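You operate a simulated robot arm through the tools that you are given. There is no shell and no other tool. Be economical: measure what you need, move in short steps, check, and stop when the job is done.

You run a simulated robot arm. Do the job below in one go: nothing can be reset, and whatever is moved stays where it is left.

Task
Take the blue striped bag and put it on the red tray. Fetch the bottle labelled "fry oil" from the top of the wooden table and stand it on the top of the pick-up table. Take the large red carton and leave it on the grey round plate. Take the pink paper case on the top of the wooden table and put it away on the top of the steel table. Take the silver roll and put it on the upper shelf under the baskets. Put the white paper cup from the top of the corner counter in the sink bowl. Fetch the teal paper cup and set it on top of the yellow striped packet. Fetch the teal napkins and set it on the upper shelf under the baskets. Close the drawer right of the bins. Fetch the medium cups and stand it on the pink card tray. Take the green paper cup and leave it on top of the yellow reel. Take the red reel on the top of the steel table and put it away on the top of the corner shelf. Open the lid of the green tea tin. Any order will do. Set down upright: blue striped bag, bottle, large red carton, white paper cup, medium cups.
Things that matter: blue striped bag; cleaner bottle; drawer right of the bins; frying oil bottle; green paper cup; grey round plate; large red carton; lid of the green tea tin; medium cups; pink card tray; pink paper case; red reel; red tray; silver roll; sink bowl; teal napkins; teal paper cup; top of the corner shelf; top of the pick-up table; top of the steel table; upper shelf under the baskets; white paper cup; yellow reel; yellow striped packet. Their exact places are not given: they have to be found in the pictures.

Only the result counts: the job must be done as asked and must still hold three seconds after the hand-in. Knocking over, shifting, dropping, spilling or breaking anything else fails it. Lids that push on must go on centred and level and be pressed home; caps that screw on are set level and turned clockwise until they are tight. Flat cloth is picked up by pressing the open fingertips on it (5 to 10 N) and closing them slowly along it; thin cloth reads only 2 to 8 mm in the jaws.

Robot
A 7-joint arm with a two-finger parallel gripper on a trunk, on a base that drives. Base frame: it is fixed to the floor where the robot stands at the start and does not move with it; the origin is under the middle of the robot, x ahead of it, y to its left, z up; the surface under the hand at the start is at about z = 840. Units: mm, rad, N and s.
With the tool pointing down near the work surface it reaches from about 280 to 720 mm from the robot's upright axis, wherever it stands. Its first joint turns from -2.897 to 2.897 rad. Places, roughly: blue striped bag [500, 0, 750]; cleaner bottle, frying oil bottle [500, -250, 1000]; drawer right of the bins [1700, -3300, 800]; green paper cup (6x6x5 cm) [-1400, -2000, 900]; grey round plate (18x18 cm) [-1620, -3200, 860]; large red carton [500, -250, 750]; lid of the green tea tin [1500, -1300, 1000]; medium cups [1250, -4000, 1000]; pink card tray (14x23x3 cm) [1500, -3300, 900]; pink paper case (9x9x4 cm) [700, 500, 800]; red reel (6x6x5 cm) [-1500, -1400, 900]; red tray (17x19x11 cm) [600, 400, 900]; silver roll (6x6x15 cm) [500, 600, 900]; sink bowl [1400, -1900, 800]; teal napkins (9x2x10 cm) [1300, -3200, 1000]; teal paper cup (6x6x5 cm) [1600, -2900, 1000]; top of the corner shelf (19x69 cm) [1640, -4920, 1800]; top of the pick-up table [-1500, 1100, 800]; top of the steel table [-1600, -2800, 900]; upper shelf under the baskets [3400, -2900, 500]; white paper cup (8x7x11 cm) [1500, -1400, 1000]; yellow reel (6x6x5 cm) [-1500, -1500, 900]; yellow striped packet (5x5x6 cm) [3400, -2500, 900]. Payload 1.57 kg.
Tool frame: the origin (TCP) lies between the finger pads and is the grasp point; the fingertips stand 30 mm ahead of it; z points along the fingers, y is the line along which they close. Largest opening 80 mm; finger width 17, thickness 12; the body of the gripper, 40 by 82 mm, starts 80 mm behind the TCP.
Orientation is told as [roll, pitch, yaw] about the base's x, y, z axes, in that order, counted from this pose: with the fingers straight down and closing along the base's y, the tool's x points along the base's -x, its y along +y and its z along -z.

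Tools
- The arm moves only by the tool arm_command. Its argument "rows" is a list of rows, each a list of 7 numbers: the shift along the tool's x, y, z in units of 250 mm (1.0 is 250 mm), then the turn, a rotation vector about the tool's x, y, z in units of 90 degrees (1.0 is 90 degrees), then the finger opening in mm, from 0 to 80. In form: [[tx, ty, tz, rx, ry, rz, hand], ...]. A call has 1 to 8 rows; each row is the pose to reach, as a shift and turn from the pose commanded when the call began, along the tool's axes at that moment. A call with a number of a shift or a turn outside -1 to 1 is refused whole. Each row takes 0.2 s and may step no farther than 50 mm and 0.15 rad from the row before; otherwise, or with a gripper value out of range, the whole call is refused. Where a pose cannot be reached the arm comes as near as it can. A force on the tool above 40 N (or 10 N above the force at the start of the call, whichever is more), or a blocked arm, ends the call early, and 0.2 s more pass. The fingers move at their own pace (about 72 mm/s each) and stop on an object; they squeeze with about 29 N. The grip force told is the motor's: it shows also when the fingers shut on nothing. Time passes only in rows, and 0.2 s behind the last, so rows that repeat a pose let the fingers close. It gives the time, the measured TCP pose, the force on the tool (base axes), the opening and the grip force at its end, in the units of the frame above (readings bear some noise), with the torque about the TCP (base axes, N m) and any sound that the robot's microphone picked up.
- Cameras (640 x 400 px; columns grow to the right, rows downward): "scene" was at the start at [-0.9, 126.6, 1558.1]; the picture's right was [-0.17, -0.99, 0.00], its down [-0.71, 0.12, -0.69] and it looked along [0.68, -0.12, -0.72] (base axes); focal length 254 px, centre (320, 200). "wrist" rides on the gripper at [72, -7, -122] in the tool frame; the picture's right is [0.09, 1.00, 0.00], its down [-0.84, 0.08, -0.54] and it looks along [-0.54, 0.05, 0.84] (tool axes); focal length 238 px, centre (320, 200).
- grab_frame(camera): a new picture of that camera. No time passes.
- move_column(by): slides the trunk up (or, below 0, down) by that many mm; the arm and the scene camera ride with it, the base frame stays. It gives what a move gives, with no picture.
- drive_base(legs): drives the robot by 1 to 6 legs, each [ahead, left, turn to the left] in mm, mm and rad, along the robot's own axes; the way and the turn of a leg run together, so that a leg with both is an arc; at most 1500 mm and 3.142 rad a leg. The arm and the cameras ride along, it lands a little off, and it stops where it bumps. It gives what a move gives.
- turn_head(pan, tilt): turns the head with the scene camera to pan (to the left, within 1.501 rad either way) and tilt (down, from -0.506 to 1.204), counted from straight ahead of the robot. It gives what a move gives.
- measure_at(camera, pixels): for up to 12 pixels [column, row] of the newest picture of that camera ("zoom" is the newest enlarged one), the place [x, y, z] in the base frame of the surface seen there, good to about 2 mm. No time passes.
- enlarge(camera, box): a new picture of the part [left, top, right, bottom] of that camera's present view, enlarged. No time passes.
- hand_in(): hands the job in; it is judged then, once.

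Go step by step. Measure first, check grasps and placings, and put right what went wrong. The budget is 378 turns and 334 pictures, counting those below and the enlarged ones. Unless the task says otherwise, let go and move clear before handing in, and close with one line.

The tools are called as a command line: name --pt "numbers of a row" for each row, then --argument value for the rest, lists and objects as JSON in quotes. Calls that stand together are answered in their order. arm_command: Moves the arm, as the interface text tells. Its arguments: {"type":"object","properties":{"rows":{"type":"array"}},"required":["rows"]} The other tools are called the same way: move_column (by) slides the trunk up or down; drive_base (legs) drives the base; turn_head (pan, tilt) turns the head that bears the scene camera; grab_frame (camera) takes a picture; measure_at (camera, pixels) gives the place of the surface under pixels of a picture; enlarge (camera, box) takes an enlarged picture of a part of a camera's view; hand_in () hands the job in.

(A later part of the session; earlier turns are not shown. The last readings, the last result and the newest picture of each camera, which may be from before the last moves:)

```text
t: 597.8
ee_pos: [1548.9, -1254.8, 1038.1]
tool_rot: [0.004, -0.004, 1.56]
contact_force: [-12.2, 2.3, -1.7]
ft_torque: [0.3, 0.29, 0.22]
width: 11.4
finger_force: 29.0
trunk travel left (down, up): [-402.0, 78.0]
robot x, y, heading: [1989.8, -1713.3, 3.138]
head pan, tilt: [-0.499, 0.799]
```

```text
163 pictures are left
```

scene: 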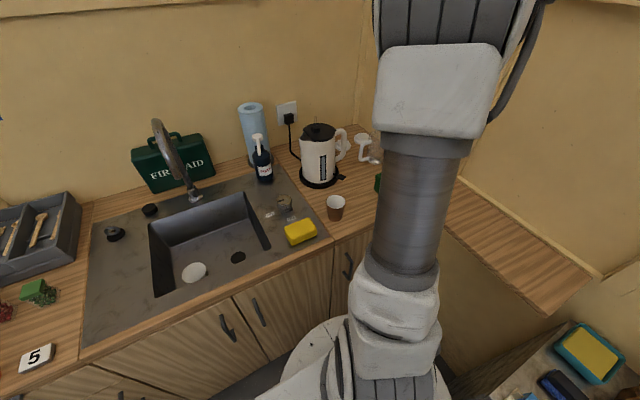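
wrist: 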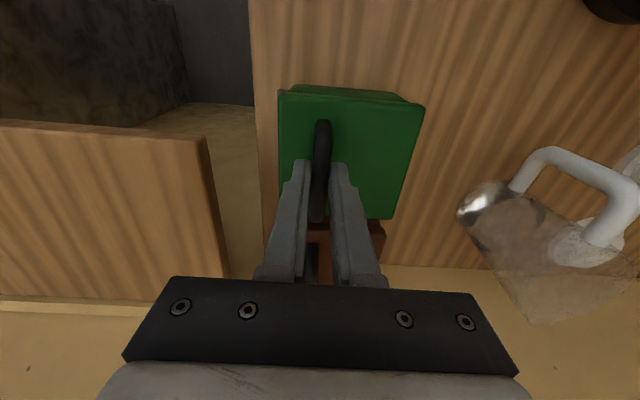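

The bar is gripped. I pull it along the lid's arc, first 30°.

arm_command --pt "0 0.012 -0.03 0 0 0 0" --pt "0 0.03 -0.05 0 0 0 0" --pt "0 0.051 -0.068 0 0 0 0" --pt "0 0.083 -0.097 0 0 0 0" --pt "0 0.118 -0.121 0 0 0 0"

grab_frame --camera "wrist"

```text
t: 599.0
ee_pos: [1522.6, -1256.6, 1067.2]
tool_rot: [-0.001, -0.001, 1.557]
contact_force: [1.9, -6.9, -1.1]
ft_torque: [-0.36, -0.17, 0.03]
width: 11.2
finger_force: 29.0
trunk travel left (down, up): [-402.0, 78.0]
robot x, y, heading: [1990.7, -1709.7, 3.136]
head pan, tilt: [-0.499, 0.799]
```

```text
162 pictures are left
```

wrist: 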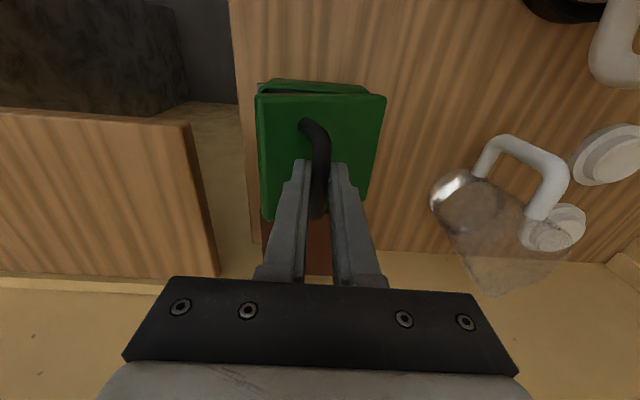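

The lid follows. I continue the arc to about 90°.

arm_command --pt "0 0.04 -0.02 0 0 0 0" --pt "0 0.078 -0.033 0 0 0 0" --pt "0 0.12 -0.041 0 0 0 0" --pt "0 0.162 -0.045 0 0 0 0" --pt "0 0.205 -0.042 0 0 0 0" --pt "0 0.247 -0.035 0 0 0 0" --pt "0 0.288 -0.021 0 0 0 0" --pt "0 0.326 -0.003 0 0 0 0"

grab_frame --camera "wrist"

```text
t: 600.8
ee_pos: [1439.0, -1256.3, 1069.8]
tool_rot: [0.004, -0.006, 1.56]
contact_force: [-3.8, -6.5, 5.5]
ft_torque: [-0.25, 0.16, -0.12]
width: 11.6
finger_force: 28.3
trunk travel left (down, up): [-402.0, 78.0]
robot x, y, heading: [1988.8, -1711.3, 3.136]
head pan, tilt: [-0.499, 0.799]
```

```text
161 pictures are left
```

wrist: 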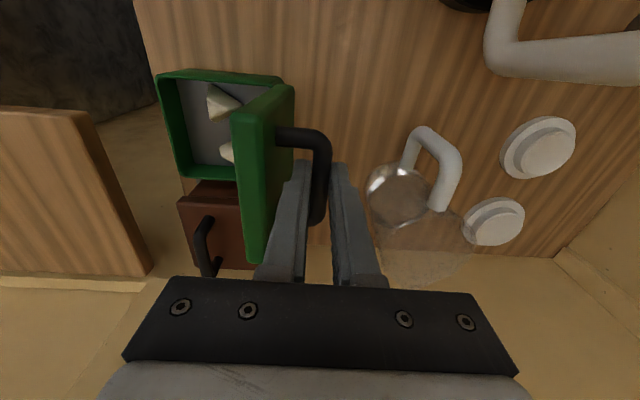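

The lid is up at about 90°. I check the glass jug's distance behind before going further.

measure_at --camera "wrist" --pixels '[[372, 190], [415, 140], [440, 195], [388, 270], [262, 100], [245, 230], [285, 90]]'

```text
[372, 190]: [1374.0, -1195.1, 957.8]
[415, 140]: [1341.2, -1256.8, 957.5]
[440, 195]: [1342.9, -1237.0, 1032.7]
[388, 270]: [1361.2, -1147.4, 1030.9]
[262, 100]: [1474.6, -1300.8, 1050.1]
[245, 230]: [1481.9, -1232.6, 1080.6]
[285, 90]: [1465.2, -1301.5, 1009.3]
```

There is room. I go on to about 108°, gently.

arm_command --pt "0 0.016 0.009 0 0 0 0" --pt "0 0.032 0.02 0 0 0 0" --pt "0 0.047 0.032 0 0 0 0" --pt "0 0.062 0.046 0 0 0 0" --pt "0 0.08 0.063 0 0 0 0"

grab_frame --camera "wrist"

```text
t: 602.0
ee_pos: [1429.7, -1262.6, 1055.3]
tool_rot: [0.01, -0.01, 1.559]
contact_force: [-16.5, 18.9, 21.3]
ft_torque: [0.21, 0.15, -0.15]
width: 11.3
finger_force: 28.7
out of reach, approached as far as the arm can: row 1, 2, 3, 4, 5
trunk travel left (down, up): [-402.0, 78.0]
robot x, y, heading: [1989.1, -1709.9, 3.138]
head pan, tilt: [-0.499, 0.799]
```

```text
160 pictures are left
```

wrist: 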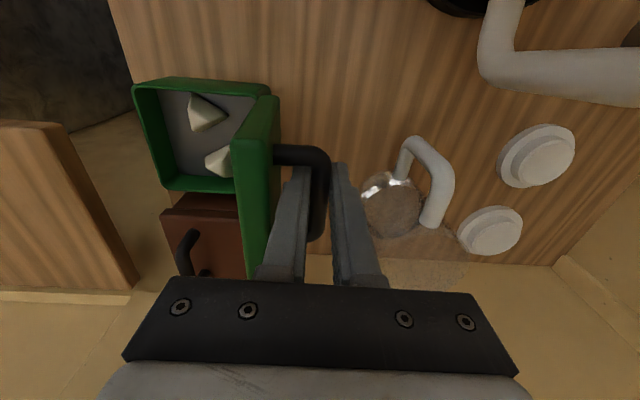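

I check the lid's lean, then release by opening the fingers a little.

measure_at --camera "wrist" --pixels '[[255, 110], [245, 180], [250, 260], [270, 100], [240, 145], [265, 200]]'

arm_command --pt "0 -0.01 -0.01 0 0 0 22" --pt "0 -0.01 -0.01 0 0 0 26"

grab_frame --camera "wrist"

```text
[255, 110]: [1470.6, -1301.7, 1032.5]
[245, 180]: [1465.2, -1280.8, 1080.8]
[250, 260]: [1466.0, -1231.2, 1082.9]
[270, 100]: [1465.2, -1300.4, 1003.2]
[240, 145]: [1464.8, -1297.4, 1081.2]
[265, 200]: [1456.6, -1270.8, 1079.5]
```

```text
t: 602.6
ee_pos: [1434.1, -1265.9, 1052.6]
tool_rot: [0.001, 0.001, 1.559]
contact_force: [0.0, 0.3, -0.8]
ft_torque: [-0.02, 0.01, -0.01]
width: 26.1
finger_force: 0.3
trunk travel left (down, up): [-402.0, 78.0]
robot x, y, heading: [1988.9, -1712.4, 3.138]
head pan, tilt: [-0.499, 0.799]
```

```text
159 pictures are left
```

wrist: 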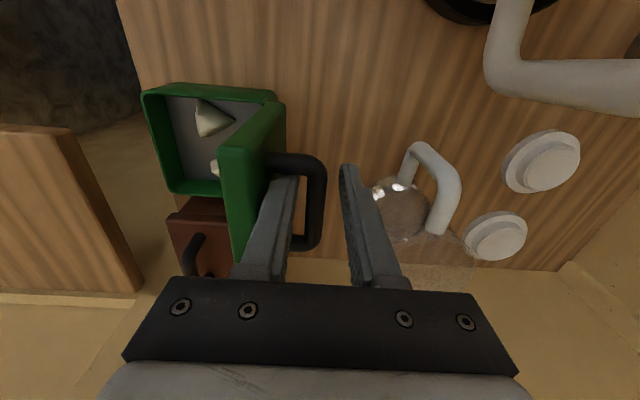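

arm_command --pt "0 0 -0.1 0 0 0 26" --pt "0 0 -0.2 0 0 0 26" --pt "0 0 -0.3 0 0 0 26"

grab_frame --camera "wrist"

```text
t: 603.4
ee_pos: [1440.6, -1270.8, 1128.4]
tool_rot: [0.001, -0.004, 1.559]
contact_force: [-0.4, -0.1, 1.0]
ft_torque: [-0.03, 0.0, 0.02]
width: 25.7
finger_force: 0.1
out of reach, approached as far as the arm can: row 2, 3
trunk travel left (down, up): [-402.0, 78.0]
robot x, y, heading: [1991.7, -1712.5, 3.138]
head pan, tilt: [-0.499, 0.799]
```

```text
158 pictures are left
```

wrist: 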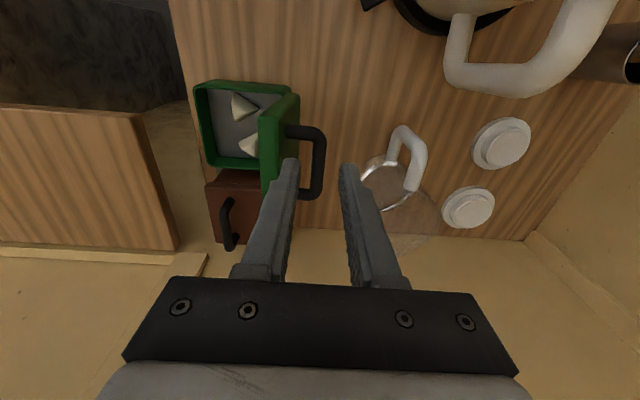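

The fingers are above the lid and it stays. I measure its lean.

measure_at --camera "wrist" --pixels '[[266, 115], [272, 150], [285, 110], [292, 115], [280, 105], [295, 100]]'

arm_command --pt "0.1 -0.05 0 0 0 0 26" --pt "0.25 -0.15 0 0 0 0 26" --pt "0.4 -0.25 0 0 0 0 26" --pt "0.55 -0.35 0 0 0 0 26" --pt "0.7 -0.45 0 0 0 0 26" --pt "0.85 -0.55 0 0 0 0 26"

grab_frame --camera "wrist"

```text
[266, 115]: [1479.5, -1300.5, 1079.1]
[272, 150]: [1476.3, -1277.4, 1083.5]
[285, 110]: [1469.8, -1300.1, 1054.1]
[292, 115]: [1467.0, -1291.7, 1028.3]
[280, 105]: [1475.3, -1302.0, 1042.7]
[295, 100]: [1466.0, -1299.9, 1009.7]
```

```text
t: 604.8
ee_pos: [1392.6, -1358.3, 1178.8]
tool_rot: [0.0, -0.001, 1.557]
contact_force: [-0.1, 0.1, -0.5]
ft_torque: [-0.06, 0.02, 0.02]
width: 26.1
finger_force: 0.0
out of reach, approached as far as the arm can: row 1, 2, 3, 4, 5, 6
trunk travel left (down, up): [-402.0, 78.0]
robot x, y, heading: [1991.0, -1712.7, 3.134]
head pan, tilt: [-0.499, 0.799]
```

```text
157 pictures are left
```

wrist: 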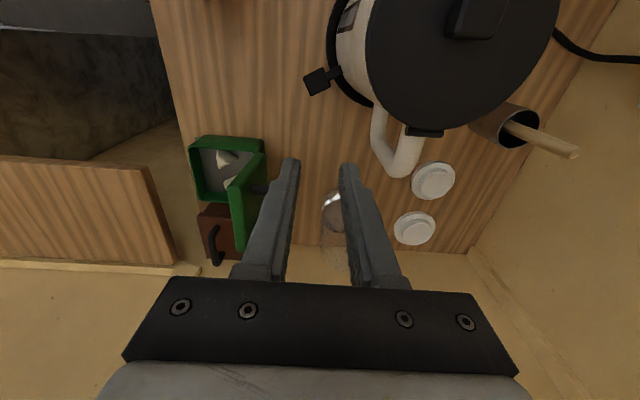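

The arm stalled oddly near the kettle. I hold and re-read, then look at the scene.

arm_command --pt "0 -0.02 0 0 0 0 26"

turn_head --pan -0.2 --tilt 0.6

grab_frame --camera "scene"

```text
t: 605.2
ee_pos: [1393.4, -1356.9, 1176.2]
tool_rot: [0.001, -0.001, 1.558]
contact_force: [-0.1, 0.2, 0.0]
ft_torque: [-0.03, -0.01, 0.01]
width: 26.1
finger_force: 0.0
out of reach, approached as far as the arm can: row 1
trunk travel left (down, up): [-402.0, 78.0]
robot x, y, heading: [1990.1, -1715.2, 3.136]
head pan, tilt: [-0.499, 0.799]
```

```text
t: 606.0
ee_pos: [1393.5, -1357.4, 1175.6]
tool_rot: [-0.001, -0.001, 1.557]
contact_force: [0.1, 0.1, -0.3]
ft_torque: [0.0, -0.02, 0.03]
width: 25.9
finger_force: 0.0
trunk travel left (down, up): [-402.0, 78.0]
robot x, y, heading: [1987.1, -1709.4, 3.142]
head pan, tilt: [-0.201, 0.6]
```

```text
156 pictures are left
```

scene: 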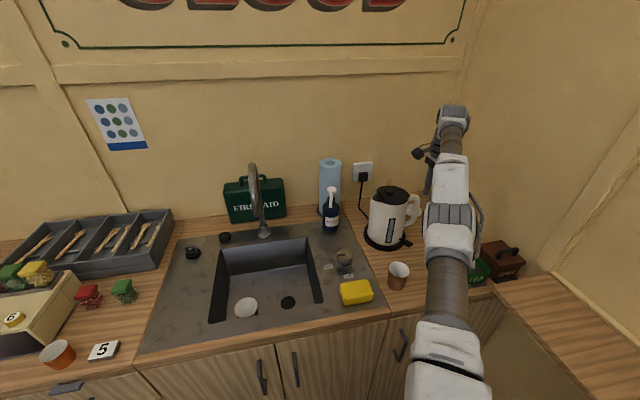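

The arm is fully straight (a singular pose). I raise the trunk to clear the kettle, shift left and back out, then bend the arm in open space.

move_column --by 78

arm_command --pt "0 -0.05 0.15 0 0 0 26" --pt "0 -0.1 0.15 0 0 0 26" --pt "0 -0.2 0.15 0 0 0 26"

```text
t: 607.1
ee_pos: [1393.4, -1356.9, 1254.6]
tool_rot: [0.001, 0.0, 1.56]
contact_force: [-0.6, -0.1, 0.0]
ft_torque: [0.01, 0.0, -0.04]
width: 26.1
finger_force: 0.0
trunk travel left (down, up): [-480.0, 0.0]
robot x, y, heading: [1987.4, -1710.0, 3.14]
head pan, tilt: [-0.201, 0.6]
```

```text
t: 607.9
ee_pos: [1400.8, -1333.2, 1227.5]
tool_rot: [-0.002, -0.001, 1.558]
contact_force: [0.1, -0.6, 0.0]
ft_torque: [0.01, 0.0, -0.01]
width: 25.9
finger_force: 0.0
out of reach, approached as far as the arm can: row 1, 2, 3
trunk travel left (down, up): [-480.0, 0.0]
robot x, y, heading: [1988.1, -1716.8, 3.139]
head pan, tilt: [-0.201, 0.6]
```

drive_base --legs '[[0, 160, 0], [-420, 0, 0]]'

arm_command --pt "0 0 0.15 0 0 0 26" --pt "0 0 0.3 0 0 0 26" --pt "0 0 0.45 0 0 0 26" --pt "0 0 0.6 0 0 0 26"

```text
t: 612.7
ee_pos: [1822.7, -1500.2, 1228.2]
tool_rot: [-0.003, -0.001, 1.558]
contact_force: [0.5, -0.6, -0.4]
ft_torque: [0.01, -0.01, 0.0]
width: 25.9
finger_force: 0.1
trunk travel left (down, up): [-480.0, 0.0]
robot x, y, heading: [2412.1, -1879.7, 3.139]
head pan, tilt: [-0.201, 0.6]
```

```text
t: 613.7
ee_pos: [1811.3, -1488.2, 1075.7]
tool_rot: [-0.002, -0.001, 1.559]
contact_force: [0.6, -0.7, -0.1]
ft_torque: [0.01, 0.02, -0.03]
width: 25.9
finger_force: 0.2
out of reach, approached as far as the arm can: row 1, 2, 3, 4
trunk travel left (down, up): [-480.0, 0.0]
robot x, y, heading: [2412.9, -1879.8, 3.141]
head pan, tilt: [-0.201, 0.6]
```

arm_command --pt "0.1 -0.15 0 0 0 0 26" --pt "0.2 -0.3 0 0 0 0 26" --pt "0.3 -0.45 0 0 0 0 26" --pt "0.4 -0.6 0 0 0 0 26" --pt "0.5 -0.75 0 0 0 0 26" --pt "0.6 -0.9 0 0 0 0 26"

```text
t: 615.1
ee_pos: [1813.0, -1488.8, 1077.5]
tool_rot: [-0.004, 0.0, 1.559]
contact_force: [0.2, 0.4, 0.4]
ft_torque: [0.01, 0.0, -0.01]
width: 26.0
finger_force: 0.0
out of reach, approached as far as the arm can: row 1, 2, 3, 4, 5, 6
trunk travel left (down, up): [-480.0, 0.0]
robot x, y, heading: [2415.9, -1876.8, 3.141]
head pan, tilt: [-0.201, 0.6]
```

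The radial motion is locked. I try tilting the tool outward while commanding it inward, to make the elbow bend.

arm_command --pt "0.05 -0.08 0.05 -0.07 -0.045 0 26" --pt "0.1 -0.16 0.1 -0.14 -0.09 0 26" --pt "0.15 -0.24 0.15 -0.21 -0.135 0 26" --pt "0.2 -0.32 0.2 -0.28 -0.18 0 26" --pt "0.2 -0.32 0.2 -0.35 -0.225 0 26" --pt "0.2 -0.32 0.2 -0.42 -0.27 0 26"

grab_frame --camera "scene"

```text
t: 616.5
ee_pos: [1694.6, -1402.0, 995.1]
tool_rot: [0.695, -0.393, 1.414]
contact_force: [0.2, 0.3, -1.1]
ft_torque: [0.03, -0.03, -0.02]
width: 26.0
finger_force: 0.1
out of reach, approached as far as the arm can: row 1, 2, 3, 4, 5, 6
trunk travel left (down, up): [-480.0, 0.0]
robot x, y, heading: [2415.4, -1881.1, 3.139]
head pan, tilt: [-0.201, 0.6]
```

```text
155 pictures are left
```

scene: 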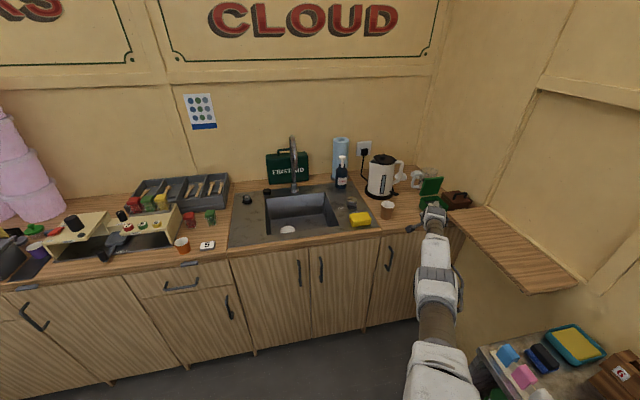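

The tea lid is seen open at (432, 190). I undo the tilt while commanding strongly inward.

arm_command --pt "0.06 -0.09 -0.11 0.07 0.045 0 26" --pt "0.12 -0.18 -0.22 0.14 0.09 0 26" --pt "0.18 -0.27 -0.33 0.21 0.135 0 26" --pt "0.24 -0.36 -0.44 0.28 0.18 0 26" --pt "0.3 -0.46 -0.55 0.35 0.225 0 26" --pt "0.36 -0.56 -0.66 0.42 0.27 0 26"

arm_command --pt "0.1 -0.16 0 0 0 0 26" --pt "0.2 -0.32 0 0 0 0 26" --pt "0.3 -0.48 0 0 0 0 26" --pt "0.4 -0.64 0 0 0 0 26" --pt "0.5 -0.8 0 0 0 0 26" --pt "0.6 -0.96 0 0 0 0 26"

```text
t: 617.9
ee_pos: [1821.5, -1485.0, 982.6]
tool_rot: [-0.008, 0.004, 1.559]
contact_force: [-0.8, -0.2, 0.4]
ft_torque: [-0.02, -0.01, 0.01]
width: 26.1
finger_force: 0.1
out of reach, approached as far as the arm can: row 1, 2, 3, 4, 5, 6
trunk travel left (down, up): [-480.0, 0.0]
robot x, y, heading: [2414.2, -1875.9, 3.139]
head pan, tilt: [-0.201, 0.6]
```

```text
t: 619.3
ee_pos: [1834.7, -1479.1, 938.9]
tool_rot: [-0.004, 0.001, 1.557]
contact_force: [0.1, 0.2, -0.6]
ft_torque: [0.02, 0.0, -0.01]
width: 26.2
finger_force: 0.0
out of reach, approached as far as the arm can: row 1, 2, 3, 4, 5, 6
trunk travel left (down, up): [-480.0, 0.0]
robot x, y, heading: [2413.8, -1879.6, 3.139]
head pan, tilt: [-0.201, 0.6]
```

I resync with a small base move and try tiny inward steps.

drive_base --legs '[[-20, 0, 0]]'

arm_command --pt "0.01 -0.017 0 0 0 0 26" --pt "0.02 -0.033 0 0 0 0 26" --pt "0.03 -0.05 0 0 0 0 26" --pt "0.04 -0.067 0 0 0 0 26" --pt "0.05 -0.084 0 0 0 0 26" --pt "0.06 -0.1 0 0 0 0 26" --pt "0.07 -0.117 0 0 0 0 26" --pt "0.08 -0.134 0 0 0 0 26"

```text
t: 620.1
ee_pos: [1853.8, -1479.9, 939.1]
tool_rot: [-0.005, 0.001, 1.559]
contact_force: [0.2, -0.3, 0.7]
ft_torque: [0.01, 0.01, 0.02]
width: 26.0
finger_force: 0.1
trunk travel left (down, up): [-480.0, 0.0]
robot x, y, heading: [2432.8, -1876.2, 3.135]
head pan, tilt: [-0.201, 0.6]
```

```text
t: 621.9
ee_pos: [1856.7, -1478.9, 932.5]
tool_rot: [-0.005, 0.002, 1.558]
contact_force: [-0.5, 0.5, 0.7]
ft_torque: [-0.02, 0.0, 0.0]
width: 26.1
finger_force: 0.1
out of reach, approached as far as the arm can: row 1, 2, 3, 4, 5, 6, 7, 8
trunk travel left (down, up): [-480.0, 0.0]
robot x, y, heading: [2434.6, -1877.5, 3.138]
head pan, tilt: [-0.201, 0.6]
```

Perhaps the head is in the elbow's way. I turn it left and retry.

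turn_head --pan 0.8 --tilt 0.5

arm_command --pt "0.1 -0.16 0 0 0 0 26" --pt "0.2 -0.32 0 0 0 0 26" --pt "0.3 -0.48 0 0 0 0 26"

```text
t: 623.2
ee_pos: [1855.9, -1478.1, 934.3]
tool_rot: [-0.005, 0.004, 1.558]
contact_force: [0.4, 0.1, 0.0]
ft_torque: [-0.01, -0.01, -0.03]
width: 26.1
finger_force: 0.0
trunk travel left (down, up): [-480.0, 0.0]
robot x, y, heading: [2430.4, -1878.8, 3.137]
head pan, tilt: [0.799, 0.499]
```

```text
t: 624.0
ee_pos: [1862.9, -1476.9, 912.4]
tool_rot: [-0.005, 0.004, 1.557]
contact_force: [-0.4, 1.4, 0.7]
ft_torque: [0.03, -0.02, -0.02]
width: 26.0
finger_force: 0.1
out of reach, approached as far as the arm can: row 1, 2, 3
trunk travel left (down, up): [-480.0, 0.0]
robot x, y, heading: [2432.6, -1878.8, 3.136]
head pan, tilt: [0.799, 0.499]
```

The elbow is likely on the wrong side of its full-stretch point. I push slightly outward to the peak, then tilt the tool inward to bias the elbow, then pull in.

arm_command --pt "-0.06 0.088 0 0 0 0 26" --pt "-0.12 0.176 0 0 0 0 26" --pt "-0.18 0.264 0 0 0 0 26" --pt "-0.18 0.264 0 0 0 0 26"

arm_command --pt "0.04 -0.06 0 0.075 0.05 0 26" --pt "0.08 -0.12 0 0.15 0.1 0 26" --pt "0.12 -0.18 0 0.22 0.15 0 26" --pt "0.16 -0.24 0 0.29 0.2 0 26"

```text
t: 625.0
ee_pos: [1858.4, -1478.6, 917.5]
tool_rot: [-0.005, -0.002, 1.559]
contact_force: [0.1, 0.8, 0.1]
ft_torque: [0.02, -0.03, 0.04]
width: 26.1
finger_force: 0.1
out of reach, approached as far as the arm can: row 1, 2, 3, 4
trunk travel left (down, up): [-480.0, 0.0]
robot x, y, heading: [2435.3, -1878.7, 3.14]
head pan, tilt: [0.799, 0.499]
```

```text
t: 626.0
ee_pos: [1944.9, -1543.4, 935.4]
tool_rot: [-0.417, 0.269, 1.501]
contact_force: [-0.7, -0.2, -0.1]
ft_torque: [-0.04, 0.0, -0.03]
width: 25.9
finger_force: 0.0
out of reach, approached as far as the arm can: row 1, 2, 3, 4
trunk travel left (down, up): [-480.0, 0.0]
robot x, y, heading: [2432.8, -1878.9, 3.133]
head pan, tilt: [0.799, 0.499]
```

arm_command --pt "0.05 -0.073 0.047 0 0 0 26" --pt "0.1 -0.146 0.094 0 0 0 26" --pt "0.15 -0.219 0.141 0 0 0 26" --pt "0.2 -0.292 0.188 0 0 0 26" --pt "0.25 -0.365 0.235 0 0 0 26" --pt "0.3 -0.437 0.282 0 0 0 26"

```text
t: 627.4
ee_pos: [2066.3, -1628.4, 934.7]
tool_rot: [-0.416, 0.267, 1.503]
contact_force: [0.9, 0.0, 0.3]
ft_torque: [-0.04, -0.04, -0.01]
width: 26.1
finger_force: 0.1
trunk travel left (down, up): [-480.0, 0.0]
robot x, y, heading: [2433.2, -1876.1, 3.139]
head pan, tilt: [0.799, 0.499]
```

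Unlocked. I level the tool again.

arm_command --pt "0 0 0 -0.075 -0.05 0 26" --pt "0 0 0 -0.15 -0.1 0 26" --pt "0 0 0 -0.22 -0.15 0 26" --pt "0 0 0 -0.29 -0.2 0 26"

turn_head --pan -0.4 --tilt 0.45

enlarge --camera "scene" --box '[180, 100, 460, 290]'

```text
t: 628.4
ee_pos: [2067.4, -1627.4, 934.9]
tool_rot: [0.051, -0.04, 1.556]
contact_force: [0.8, -0.3, -0.2]
ft_torque: [-0.02, -0.02, 0.01]
width: 25.8
finger_force: 0.0
trunk travel left (down, up): [-480.0, 0.0]
robot x, y, heading: [2433.6, -1879.6, 3.138]
head pan, tilt: [0.799, 0.499]
```

```text
t: 629.8
ee_pos: [2066.5, -1628.5, 934.5]
tool_rot: [0.049, -0.038, 1.556]
contact_force: [-0.4, -0.4, 0.7]
ft_torque: [-0.01, 0.01, -0.01]
width: 25.9
finger_force: 0.2
trunk travel left (down, up): [-480.0, 0.0]
robot x, y, heading: [2433.5, -1877.5, 3.141]
head pan, tilt: [-0.4, 0.45]
```

```text
2.11 times, centred on (320, 195) of scene
```

zoom: 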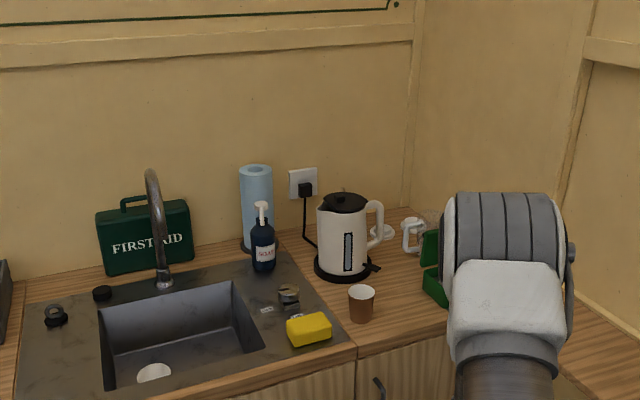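

The lid stays open. Last job: the silver roll. I level and raise the arm, then drive out through the doorway.

arm_command --pt "0 0 -0.15 0.0312 0.0242 0 60" --pt "0 0 -0.33 0.0312 0.0242 0 60" --pt "0 0 -0.51 0.0312 0.0242 0 60" --pt "0 0 -0.69 0.0312 0.0242 0 60"

drive_base --legs '[[0, 0, 1.571], [1480, 90, 0], [1000, 0, 0]]'

turn_head --pan 0 --tilt 0.3

grab_frame --camera "scene"

```text
t: 630.8
ee_pos: [2075.3, -1634.8, 1105.8]
tool_rot: [0.001, 0.001, 1.559]
contact_force: [-0.2, 0.3, -0.4]
ft_torque: [0.01, 0.03, -0.02]
width: 59.9
finger_force: 0.0
trunk travel left (down, up): [-480.0, 0.0]
robot x, y, heading: [2429.5, -1876.3, 3.136]
head pan, tilt: [-0.4, 0.45]
```

```text
t: 652.1
ee_pos: [2322.7, -4704.9, 1104.7]
tool_rot: [0.001, 0.0, -3.125]
contact_force: [-0.7, 0.7, -0.5]
ft_torque: [0.03, 0.02, 0.03]
width: 59.9
finger_force: 0.1
trunk travel left (down, up): [-480.0, 0.0]
robot x, y, heading: [2557.8, -4338.7, -1.545]
head pan, tilt: [-0.4, 0.45]
```

```text
t: 653.0
ee_pos: [2324.1, -4704.6, 1105.7]
tool_rot: [0.002, -0.001, -3.128]
contact_force: [-0.2, 0.0, 0.2]
ft_torque: [-0.02, -0.02, 0.0]
width: 59.8
finger_force: 0.1
trunk travel left (down, up): [-480.0, 0.0]
robot x, y, heading: [2557.3, -4339.6, -1.547]
head pan, tilt: [0.0, 0.3]
```

```text
153 pictures are left
```

scene: 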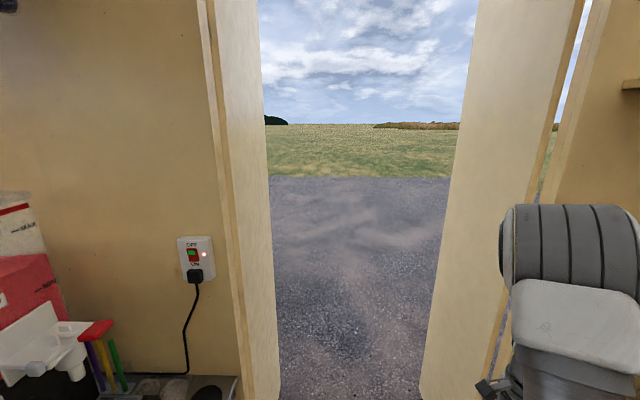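

I centre the arm in front of the robot, then go through the doorway.

arm_command --pt "0.18 0 0 0 0 0 60" --pt "0.36 0 0 0 0 0 60" --pt "0.54 0 0 0 0 0 60" --pt "0.72 0 0 0 0 0 60" --pt "0.9 0.05 0 0 0 0 60"

drive_base --legs '[[0, -30, -0.024], [1480, 0, 0], [500, 0, 0], [0, 0, -1.571], [1480, 0, 0], [1450, 0, 0]]'

```text
t: 654.2
ee_pos: [2545.9, -4713.1, 1105.6]
tool_rot: [0.002, 0.001, -3.125]
contact_force: [-0.6, 0.2, 0.7]
ft_torque: [0.04, -0.02, 0.0]
width: 60.1
finger_force: 0.0
trunk travel left (down, up): [-480.0, 0.0]
robot x, y, heading: [2559.5, -4336.5, -1.546]
head pan, tilt: [0.0, 0.3]
```

```text
t: 691.8
ee_pos: [-828.0, -6291.0, 1104.8]
tool_rot: [0.001, 0.002, 1.548]
contact_force: [-0.6, 0.5, 0.3]
ft_torque: [-0.04, -0.01, -0.02]
width: 59.8
finger_force: 0.0
trunk travel left (down, up): [-480.0, 0.0]
robot x, y, heading: [-456.8, -6313.9, 3.129]
head pan, tilt: [0.0, 0.3]
```

Outside at (−457, −6314). I turn up the aisle and return to the wooden table.

drive_base --legs '[[0, 0, -1.558], [1450, 0, 0], [1450, 0, 0], [1450, 0, 0]]'

grab_frame --camera "scene"

```text
t: 725.2
ee_pos: [-462.7, -1552.4, 1105.4]
tool_rot: [0.003, 0.0, 0.004]
contact_force: [0.5, -0.3, -1.1]
ft_torque: [-0.02, -0.03, 0.01]
width: 60.0
finger_force: 0.1
trunk travel left (down, up): [-480.0, 0.0]
robot x, y, heading: [-478.9, -1925.8, 1.581]
head pan, tilt: [0.0, 0.3]
```

```text
152 pictures are left
```

scene: 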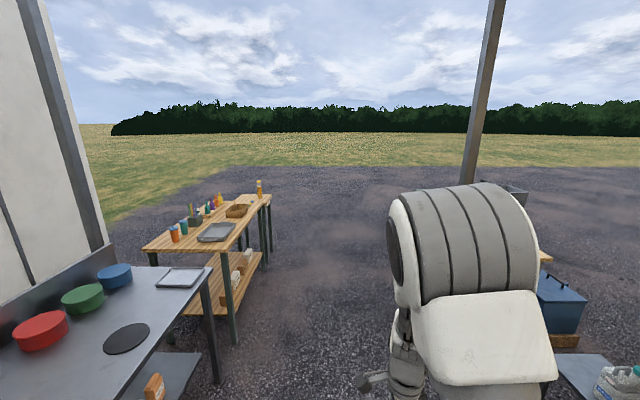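

drive_base --legs '[[1450, 0, 0], [1066, 0, 0], [0, 0, -1.581]]'

arm_command --pt "0 0 0 0 0 -0.094 60" --pt "0 0 0 0 0 -0.188 60" --pt "0 0 0 0 0 -0.282 60" --pt "0 0 0 0 0 -0.376 60" --pt "0 0 0 0 0 -0.47 60" --pt "0 0 0 0 0 -0.564 60" --pt "0 0 0 0 0 -0.658 60" --pt "0 0 0 0 0 -0.752 80"

arm_command --pt "0 0 0 0 0 -0.094 80" --pt "0 0 0 0 0 -0.188 80" --pt "0 0 0 0 0 -0.248 80"

turn_head --pan 0.2 --tilt 0.5

grab_frame --camera "scene"

```text
t: 746.7
ee_pos: [-118.2, 570.0, 1105.6]
tool_rot: [0.002, 0.0, -1.555]
contact_force: [-0.1, -0.4, -0.8]
ft_torque: [-0.01, -0.01, -0.02]
width: 59.8
finger_force: 0.0
trunk travel left (down, up): [-480.0, 0.0]
robot x, y, heading: [-494.1, 582.4, 0.023]
head pan, tilt: [0.0, 0.3]
```

```text
t: 748.5
ee_pos: [-118.7, 569.5, 1104.9]
tool_rot: [0.0, 0.0, -0.372]
contact_force: [0.1, 0.0, 0.7]
ft_torque: [0.02, 0.0, -0.03]
width: 80.3
finger_force: 0.2
trunk travel left (down, up): [-480.0, 0.0]
robot x, y, heading: [-492.3, 580.7, 0.024]
head pan, tilt: [0.0, 0.3]
```

```text
t: 749.3
ee_pos: [-119.4, 570.7, 1105.5]
tool_rot: [0.0, -0.002, 0.019]
contact_force: [0.4, 0.5, 0.2]
ft_torque: [0.01, -0.02, -0.01]
width: 80.1
finger_force: 0.1
trunk travel left (down, up): [-480.0, 0.0]
robot x, y, heading: [-492.0, 583.8, 0.023]
head pan, tilt: [0.0, 0.3]
```

```text
t: 750.0
ee_pos: [-118.8, 570.0, 1105.7]
tool_rot: [0.001, -0.002, 0.016]
contact_force: [0.0, -0.7, -0.1]
ft_torque: [-0.01, -0.03, 0.01]
width: 79.8
finger_force: 0.1
trunk travel left (down, up): [-480.0, 0.0]
robot x, y, heading: [-495.5, 583.1, 0.024]
head pan, tilt: [0.201, 0.499]
```

```text
151 pictures are left
```

scene: 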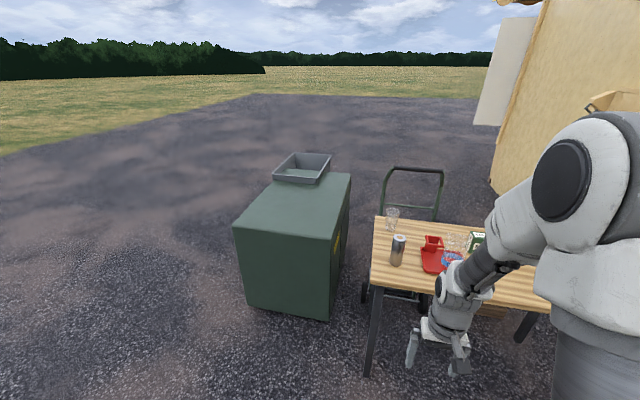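

I swing the tool to 15° below horizontal, extending the arm.

arm_command --pt "-0.1 0 0 0 -0.0925 0 80" --pt "-0.2 0 0 0 -0.185 0 80" --pt "-0.3 0 0 0 -0.2775 0 80" --pt "-0.4 0 0 0 -0.37 0 80" --pt "-0.5 0 0 0 -0.4625 0 80" --pt "-0.6 0 0 0 -0.555 0 80" --pt "-0.7 0 0 0 -0.6475 0 80" --pt "-0.8 0 0 0 -0.74 0 80"

arm_command --pt "0 0 0 0 -0.093 0 80" --pt "0 0 0 0 -0.093 0 80"

move_column --by -165

enlarge --camera "scene" --box '[360, 170, 480, 270]'

```text
t: 751.8
ee_pos: [83.0, 571.8, 1105.3]
tool_rot: [0.0, -1.166, 0.019]
contact_force: [-0.3, -0.3, 0.2]
ft_torque: [0.03, 0.01, 0.01]
width: 80.1
finger_force: 0.1
trunk travel left (down, up): [-480.0, 0.0]
robot x, y, heading: [-496.4, 580.1, 0.02]
head pan, tilt: [0.201, 0.499]
```

```text
t: 752.4
ee_pos: [81.9, 572.6, 1105.8]
tool_rot: [-0.002, -1.31, 0.018]
contact_force: [-0.1, 0.5, -0.3]
ft_torque: [0.01, -0.01, 0.01]
width: 80.1
finger_force: 0.1
trunk travel left (down, up): [-480.0, 0.0]
robot x, y, heading: [-492.6, 581.0, 0.03]
head pan, tilt: [0.201, 0.499]
```

```text
t: 754.3
ee_pos: [80.6, 573.0, 941.6]
tool_rot: [-0.001, -1.31, 0.017]
contact_force: [-0.4, -0.3, -0.3]
ft_torque: [0.04, -0.01, 0.0]
width: 80.0
finger_force: 0.1
trunk travel left (down, up): [-315.0, 165.0]
robot x, y, heading: [-495.5, 583.5, 0.028]
head pan, tilt: [0.201, 0.499]
```

```text
4.00 times, centred on (420, 220) of scene
```

zoom: 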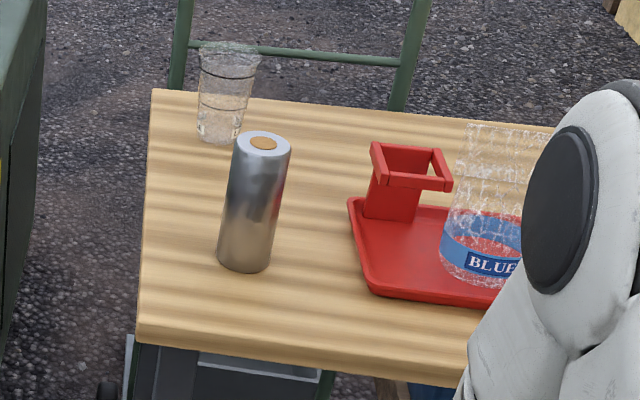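

measure_at --camera "zoom" --pixels '[[263, 143], [238, 140], [290, 145], [263, 133], [262, 152], [245, 265], [250, 200], [222, 250], [268, 255]]'

```text
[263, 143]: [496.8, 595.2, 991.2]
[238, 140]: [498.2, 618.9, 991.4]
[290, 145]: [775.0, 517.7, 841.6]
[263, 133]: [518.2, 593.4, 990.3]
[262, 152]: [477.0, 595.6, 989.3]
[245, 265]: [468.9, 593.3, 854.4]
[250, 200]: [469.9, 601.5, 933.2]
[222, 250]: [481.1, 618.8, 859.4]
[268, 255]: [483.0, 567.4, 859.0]
```

The roll is centred on (497, 594), radius 29. I drive ahead 300 mm and then line up.

drive_base --legs '[[300, 10, -0.015]]'

grab_frame --camera "wrist"

```text
t: 756.9
ee_pos: [383.7, 584.3, 939.6]
tool_rot: [0.0, -1.31, 0.008]
contact_force: [-0.1, 0.0, 0.7]
ft_torque: [0.0, -0.01, 0.0]
width: 79.7
finger_force: 0.0
trunk travel left (down, up): [-315.0, 165.0]
robot x, y, heading: [-193.3, 599.6, 0.019]
head pan, tilt: [0.201, 0.499]
```

```text
149 pictures are left
```

wrist: 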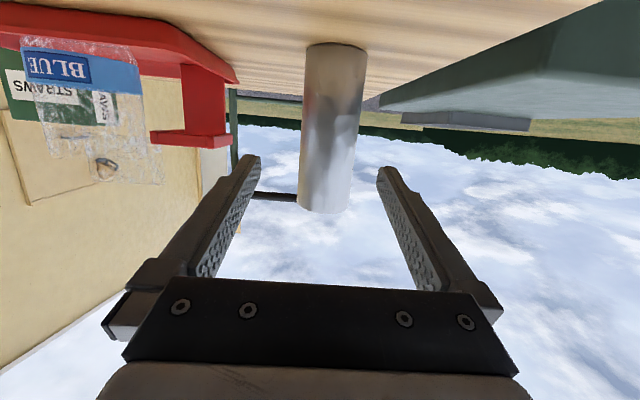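

I shift 10 mm left, advance 114 mm to the roll, and close.

arm_command --pt "0 0.04 0 0 0 0 80" --pt "-0.04 0.038 0.15 0 0 0 80" --pt "-0.08 0.036 0.3 0 0 0 80" --pt "-0.118 0.035 0.4405 0 0 0 80" --pt "-0.118 0.035 0.4405 0 0 0 45" --pt "-0.118 0.035 0.4405 0 0 0 30" --pt "-0.118 0.035 0.4405 0 0 0 30"

enlarge --camera "scene" --box '[300, 150, 480, 300]'

```text
t: 758.5
ee_pos: [496.9, 592.9, 942.5]
tool_rot: [0.0, -1.31, 0.008]
contact_force: [1.0, 0.3, 0.4]
ft_torque: [0.09, 0.01, -0.01]
width: 57.1
finger_force: 28.9
trunk travel left (down, up): [-315.0, 165.0]
robot x, y, heading: [-190.9, 596.4, 0.012]
head pan, tilt: [0.201, 0.499]
```

```text
2.67 times, centred on (390, 225) of scene
```

zoom: 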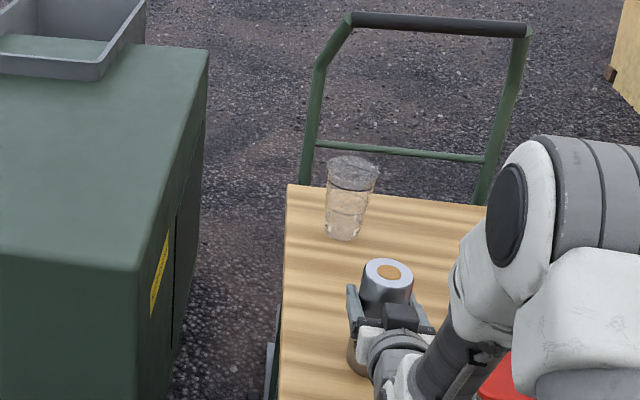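

Gripped (57 mm). I lift, retract and back away.

arm_command --pt "-0.08 0 -0.02 0 0 0 30" --pt "-0.25 0 -0.067 0 0 0 30" --pt "-0.42 0 -0.112 0 0 0 30" --pt "-0.58 0 -0.155 0 0 0 30"

drive_base --legs '[[-320, 0, 0]]'

arm_command --pt "0.045 0 -0.17 0 0 0 30" --pt "0.09 0 -0.34 0 0 0 30" --pt "0.13 0 -0.5 0 0 0 30"

grab_frame --camera "wrist"

```text
t: 759.5
ee_pos: [499.5, 595.5, 1092.3]
tool_rot: [-0.001, -1.309, 0.009]
contact_force: [-0.4, -0.3, -3.2]
ft_torque: [0.02, 0.0, 0.03]
width: 56.9
finger_force: 29.0
trunk travel left (down, up): [-315.0, 165.0]
robot x, y, heading: [-192.2, 599.3, 0.021]
head pan, tilt: [0.201, 0.499]
```

```text
t: 762.1
ee_pos: [176.1, 588.4, 1092.7]
tool_rot: [-0.002, -1.31, 0.008]
contact_force: [0.0, -0.7, -2.2]
ft_torque: [0.01, -0.05, -0.02]
width: 56.9
finger_force: 28.8
trunk travel left (down, up): [-315.0, 165.0]
robot x, y, heading: [-516.3, 588.4, 0.012]
head pan, tilt: [0.201, 0.499]
```

```text
t: 763.0
ee_pos: [46.4, 588.9, 1093.4]
tool_rot: [0.0, -1.31, 0.01]
contact_force: [-0.3, -0.3, -2.3]
ft_torque: [-0.02, -0.01, 0.02]
width: 56.6
finger_force: 29.6
trunk travel left (down, up): [-315.0, 165.0]
robot x, y, heading: [-512.3, 590.8, 0.013]
head pan, tilt: [0.201, 0.499]
```

```text
147 pictures are left
```

wrist: 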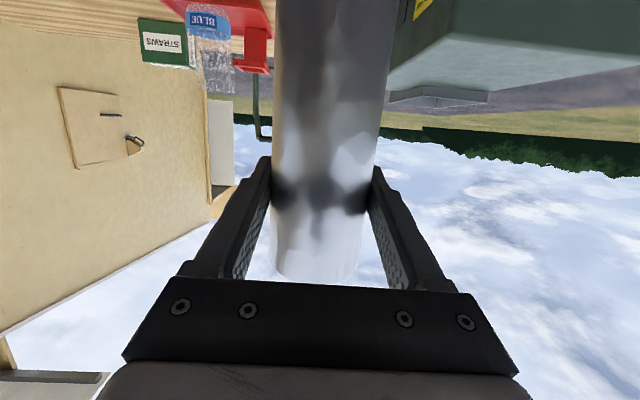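

Held upright. I drive the long way back: down the aisle, round the end, to the doorway.

drive_base --legs '[[0, 0, -1.584], [1480, 0, 0], [1480, 0, 0], [1480, 0, 0], [1480, 0, 0], [500, 0, 0]]'

```text
t: 809.6
ee_pos: [-666.7, -6394.4, 1092.8]
tool_rot: [-0.002, -1.308, -1.607]
contact_force: [0.4, -1.0, -2.3]
ft_torque: [0.01, 0.01, 0.01]
width: 57.0
finger_force: 29.3
trunk travel left (down, up): [-315.0, 165.0]
robot x, y, heading: [-639.4, -5832.8, -1.599]
head pan, tilt: [0.201, 0.499]
```

drive_base --legs '[[0, 0, 1.599], [1440, -300, 0], [1450, -220, 0], [250, -50, 0], [0, 0, 1.571]]'

turn_head --pan 0.0 --tilt 0.2

grab_frame --camera "scene"

```text
t: 840.6
ee_pos: [2510.2, -5900.2, 1092.9]
tool_rot: [-0.002, -1.309, 1.556]
contact_force: [1.0, -0.1, -2.4]
ft_torque: [0.0, 0.01, -0.01]
width: 56.9
finger_force: 29.0
trunk travel left (down, up): [-315.0, 165.0]
robot x, y, heading: [2492.5, -6459.7, 1.562]
head pan, tilt: [0.201, 0.499]
```

```text
t: 841.4
ee_pos: [2511.2, -5901.7, 1092.3]
tool_rot: [0.0, -1.31, 1.554]
contact_force: [-0.5, -0.6, -2.7]
ft_torque: [-0.04, 0.03, -0.02]
width: 57.2
finger_force: 28.8
trunk travel left (down, up): [-315.0, 165.0]
robot x, y, heading: [2491.8, -6460.2, 1.56]
head pan, tilt: [0.0, 0.201]
```

```text
146 pictures are left
```

scene: 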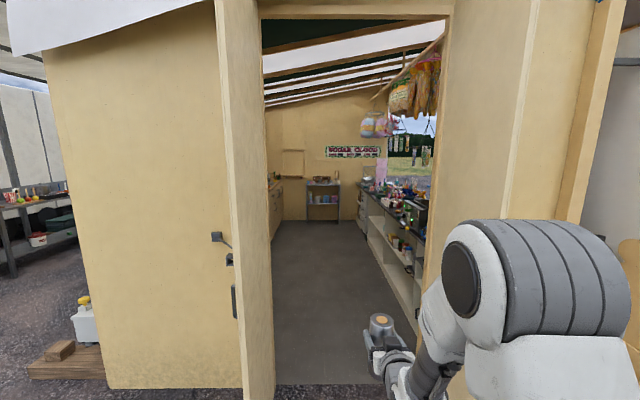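

drive_base --legs '[[0, 0, 0.01], [1480, 0, 0], [1480, 0, 0], [660, 80, 0], [0, 0, -1.571]]'

turn_head --pan 0.0 --tilt 0.6

grab_frame --camera "scene"

```text
t: 870.5
ee_pos: [2900.4, -2838.9, 1091.9]
tool_rot: [0.0, -1.309, 0.02]
contact_force: [-0.3, 0.3, -2.3]
ft_torque: [0.01, 0.05, 0.02]
width: 57.0
finger_force: 29.1
trunk travel left (down, up): [-315.0, 165.0]
robot x, y, heading: [2337.0, -2844.4, 0.022]
head pan, tilt: [0.0, 0.201]
```

```text
t: 871.4
ee_pos: [2900.3, -2840.1, 1093.5]
tool_rot: [0.0, -1.309, 0.016]
contact_force: [0.0, -0.1, -2.6]
ft_torque: [-0.03, 0.03, 0.02]
width: 57.1
finger_force: 29.6
trunk travel left (down, up): [-315.0, 165.0]
robot x, y, heading: [2335.4, -2841.2, 0.028]
head pan, tilt: [0.0, 0.6]
```

```text
145 pictures are left
```

scene: 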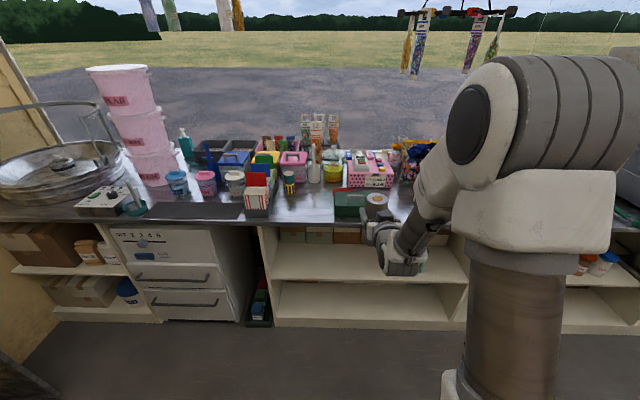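

I lower the trunk and arm to shelf height in front of the bay.

move_column --by -313

arm_command --pt "0.17 0 0.046 0 0 0 30" --pt "0.34 0 0.092 0 0 0 30" --pt "0.51 0 0.138 0 0 0 30" --pt "0.68 0 0.183 0 0 0 30"

grab_frame --camera "scene"

```text
t: 874.5
ee_pos: [2900.2, -2839.7, 779.0]
tool_rot: [0.001, -1.309, 0.018]
contact_force: [0.3, 0.4, -2.1]
ft_torque: [0.0, 0.0, -0.01]
width: 57.1
finger_force: 29.1
trunk travel left (down, up): [-2.0, 478.0]
robot x, y, heading: [2338.3, -2843.7, 0.026]
head pan, tilt: [0.0, 0.6]
```

```text
t: 875.5
ee_pos: [2899.0, -2841.0, 601.5]
tool_rot: [-0.002, -1.311, 0.019]
contact_force: [-1.4, 0.0, -1.1]
ft_torque: [0.02, 0.01, 0.01]
width: 56.9
finger_force: 29.7
trunk travel left (down, up): [-2.0, 478.0]
robot x, y, heading: [2339.0, -2841.5, 0.027]
head pan, tilt: [0.0, 0.6]
```

```text
144 pictures are left
```

scene: 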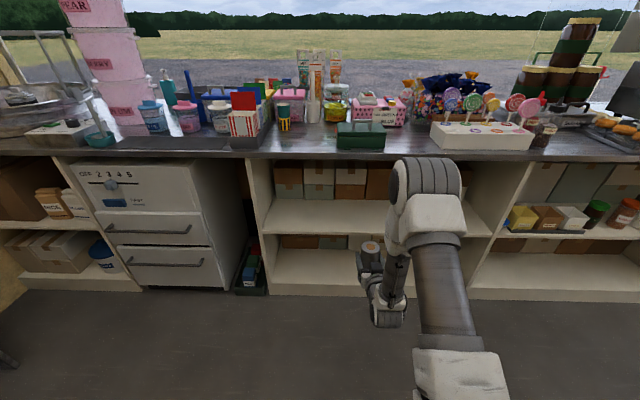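

I drive ahead 360 mm into the bay.

drive_base --legs '[[355, 0, -0.02]]'

arm_command --pt "0.08 0 0.021 0 0 0 30" --pt "0.12 0 0.032 0 0 0 30" --pt "0.14 0 0.038 0 0 0 30"

grab_frame --camera "scene"

grab_frame --camera "wrist"

```text
t: 878.4
ee_pos: [3254.7, -2843.6, 601.8]
tool_rot: [-0.003, -1.309, 0.003]
contact_force: [0.7, -0.6, -1.6]
ft_torque: [-0.01, -0.01, 0.02]
width: 56.9
finger_force: 28.9
trunk travel left (down, up): [-2.0, 478.0]
robot x, y, heading: [2695.9, -2835.9, 0.01]
head pan, tilt: [0.0, 0.6]
```

```text
t: 879.2
ee_pos: [3255.1, -2844.8, 564.7]
tool_rot: [-0.001, -1.309, 0.004]
contact_force: [-0.1, 0.6, -2.0]
ft_torque: [0.02, -0.03, -0.02]
width: 56.8
finger_force: 29.0
trunk travel left (down, up): [-2.0, 478.0]
robot x, y, heading: [2693.1, -2836.2, 0.011]
head pan, tilt: [0.0, 0.6]
```

```text
143 pictures are left
```

scene: 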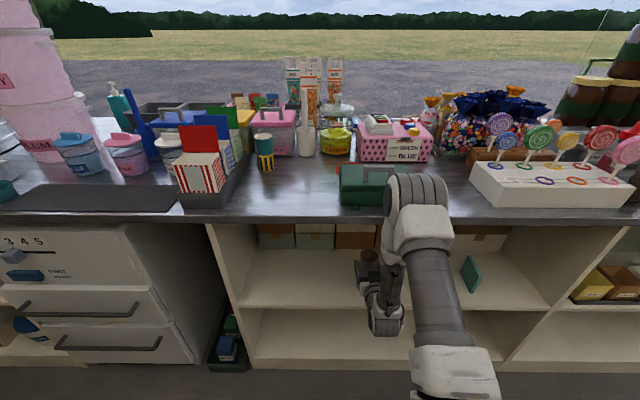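

```text
142 pictures are left
```

wrist: 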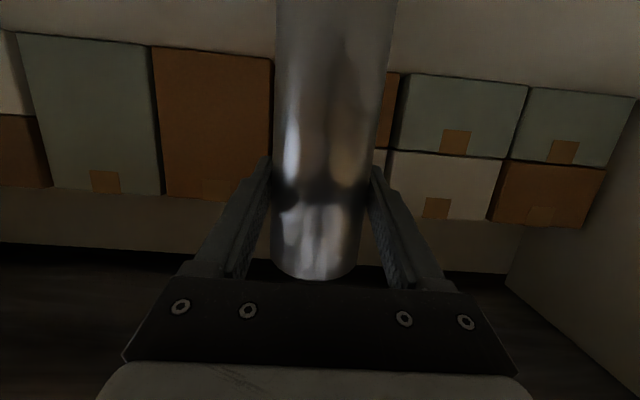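

I lower the last few millimetres to contact.

arm_command --pt "0.008 0 0.002 0 0 0 30" --pt "0.016 0 0.004 0 0 0 30" --pt "0.022 0 0.006 0 0 0 30"

```text
t: 880.0
ee_pos: [3254.1, -2844.1, 563.1]
tool_rot: [-0.003, -1.317, 0.003]
contact_force: [-5.4, -0.8, 18.8]
ft_torque: [-0.08, 0.37, -0.02]
width: 56.9
finger_force: 28.4
trunk travel left (down, up): [-2.0, 478.0]
robot x, y, heading: [2689.9, -2839.3, 0.012]
head pan, tilt: [0.0, 0.6]
```

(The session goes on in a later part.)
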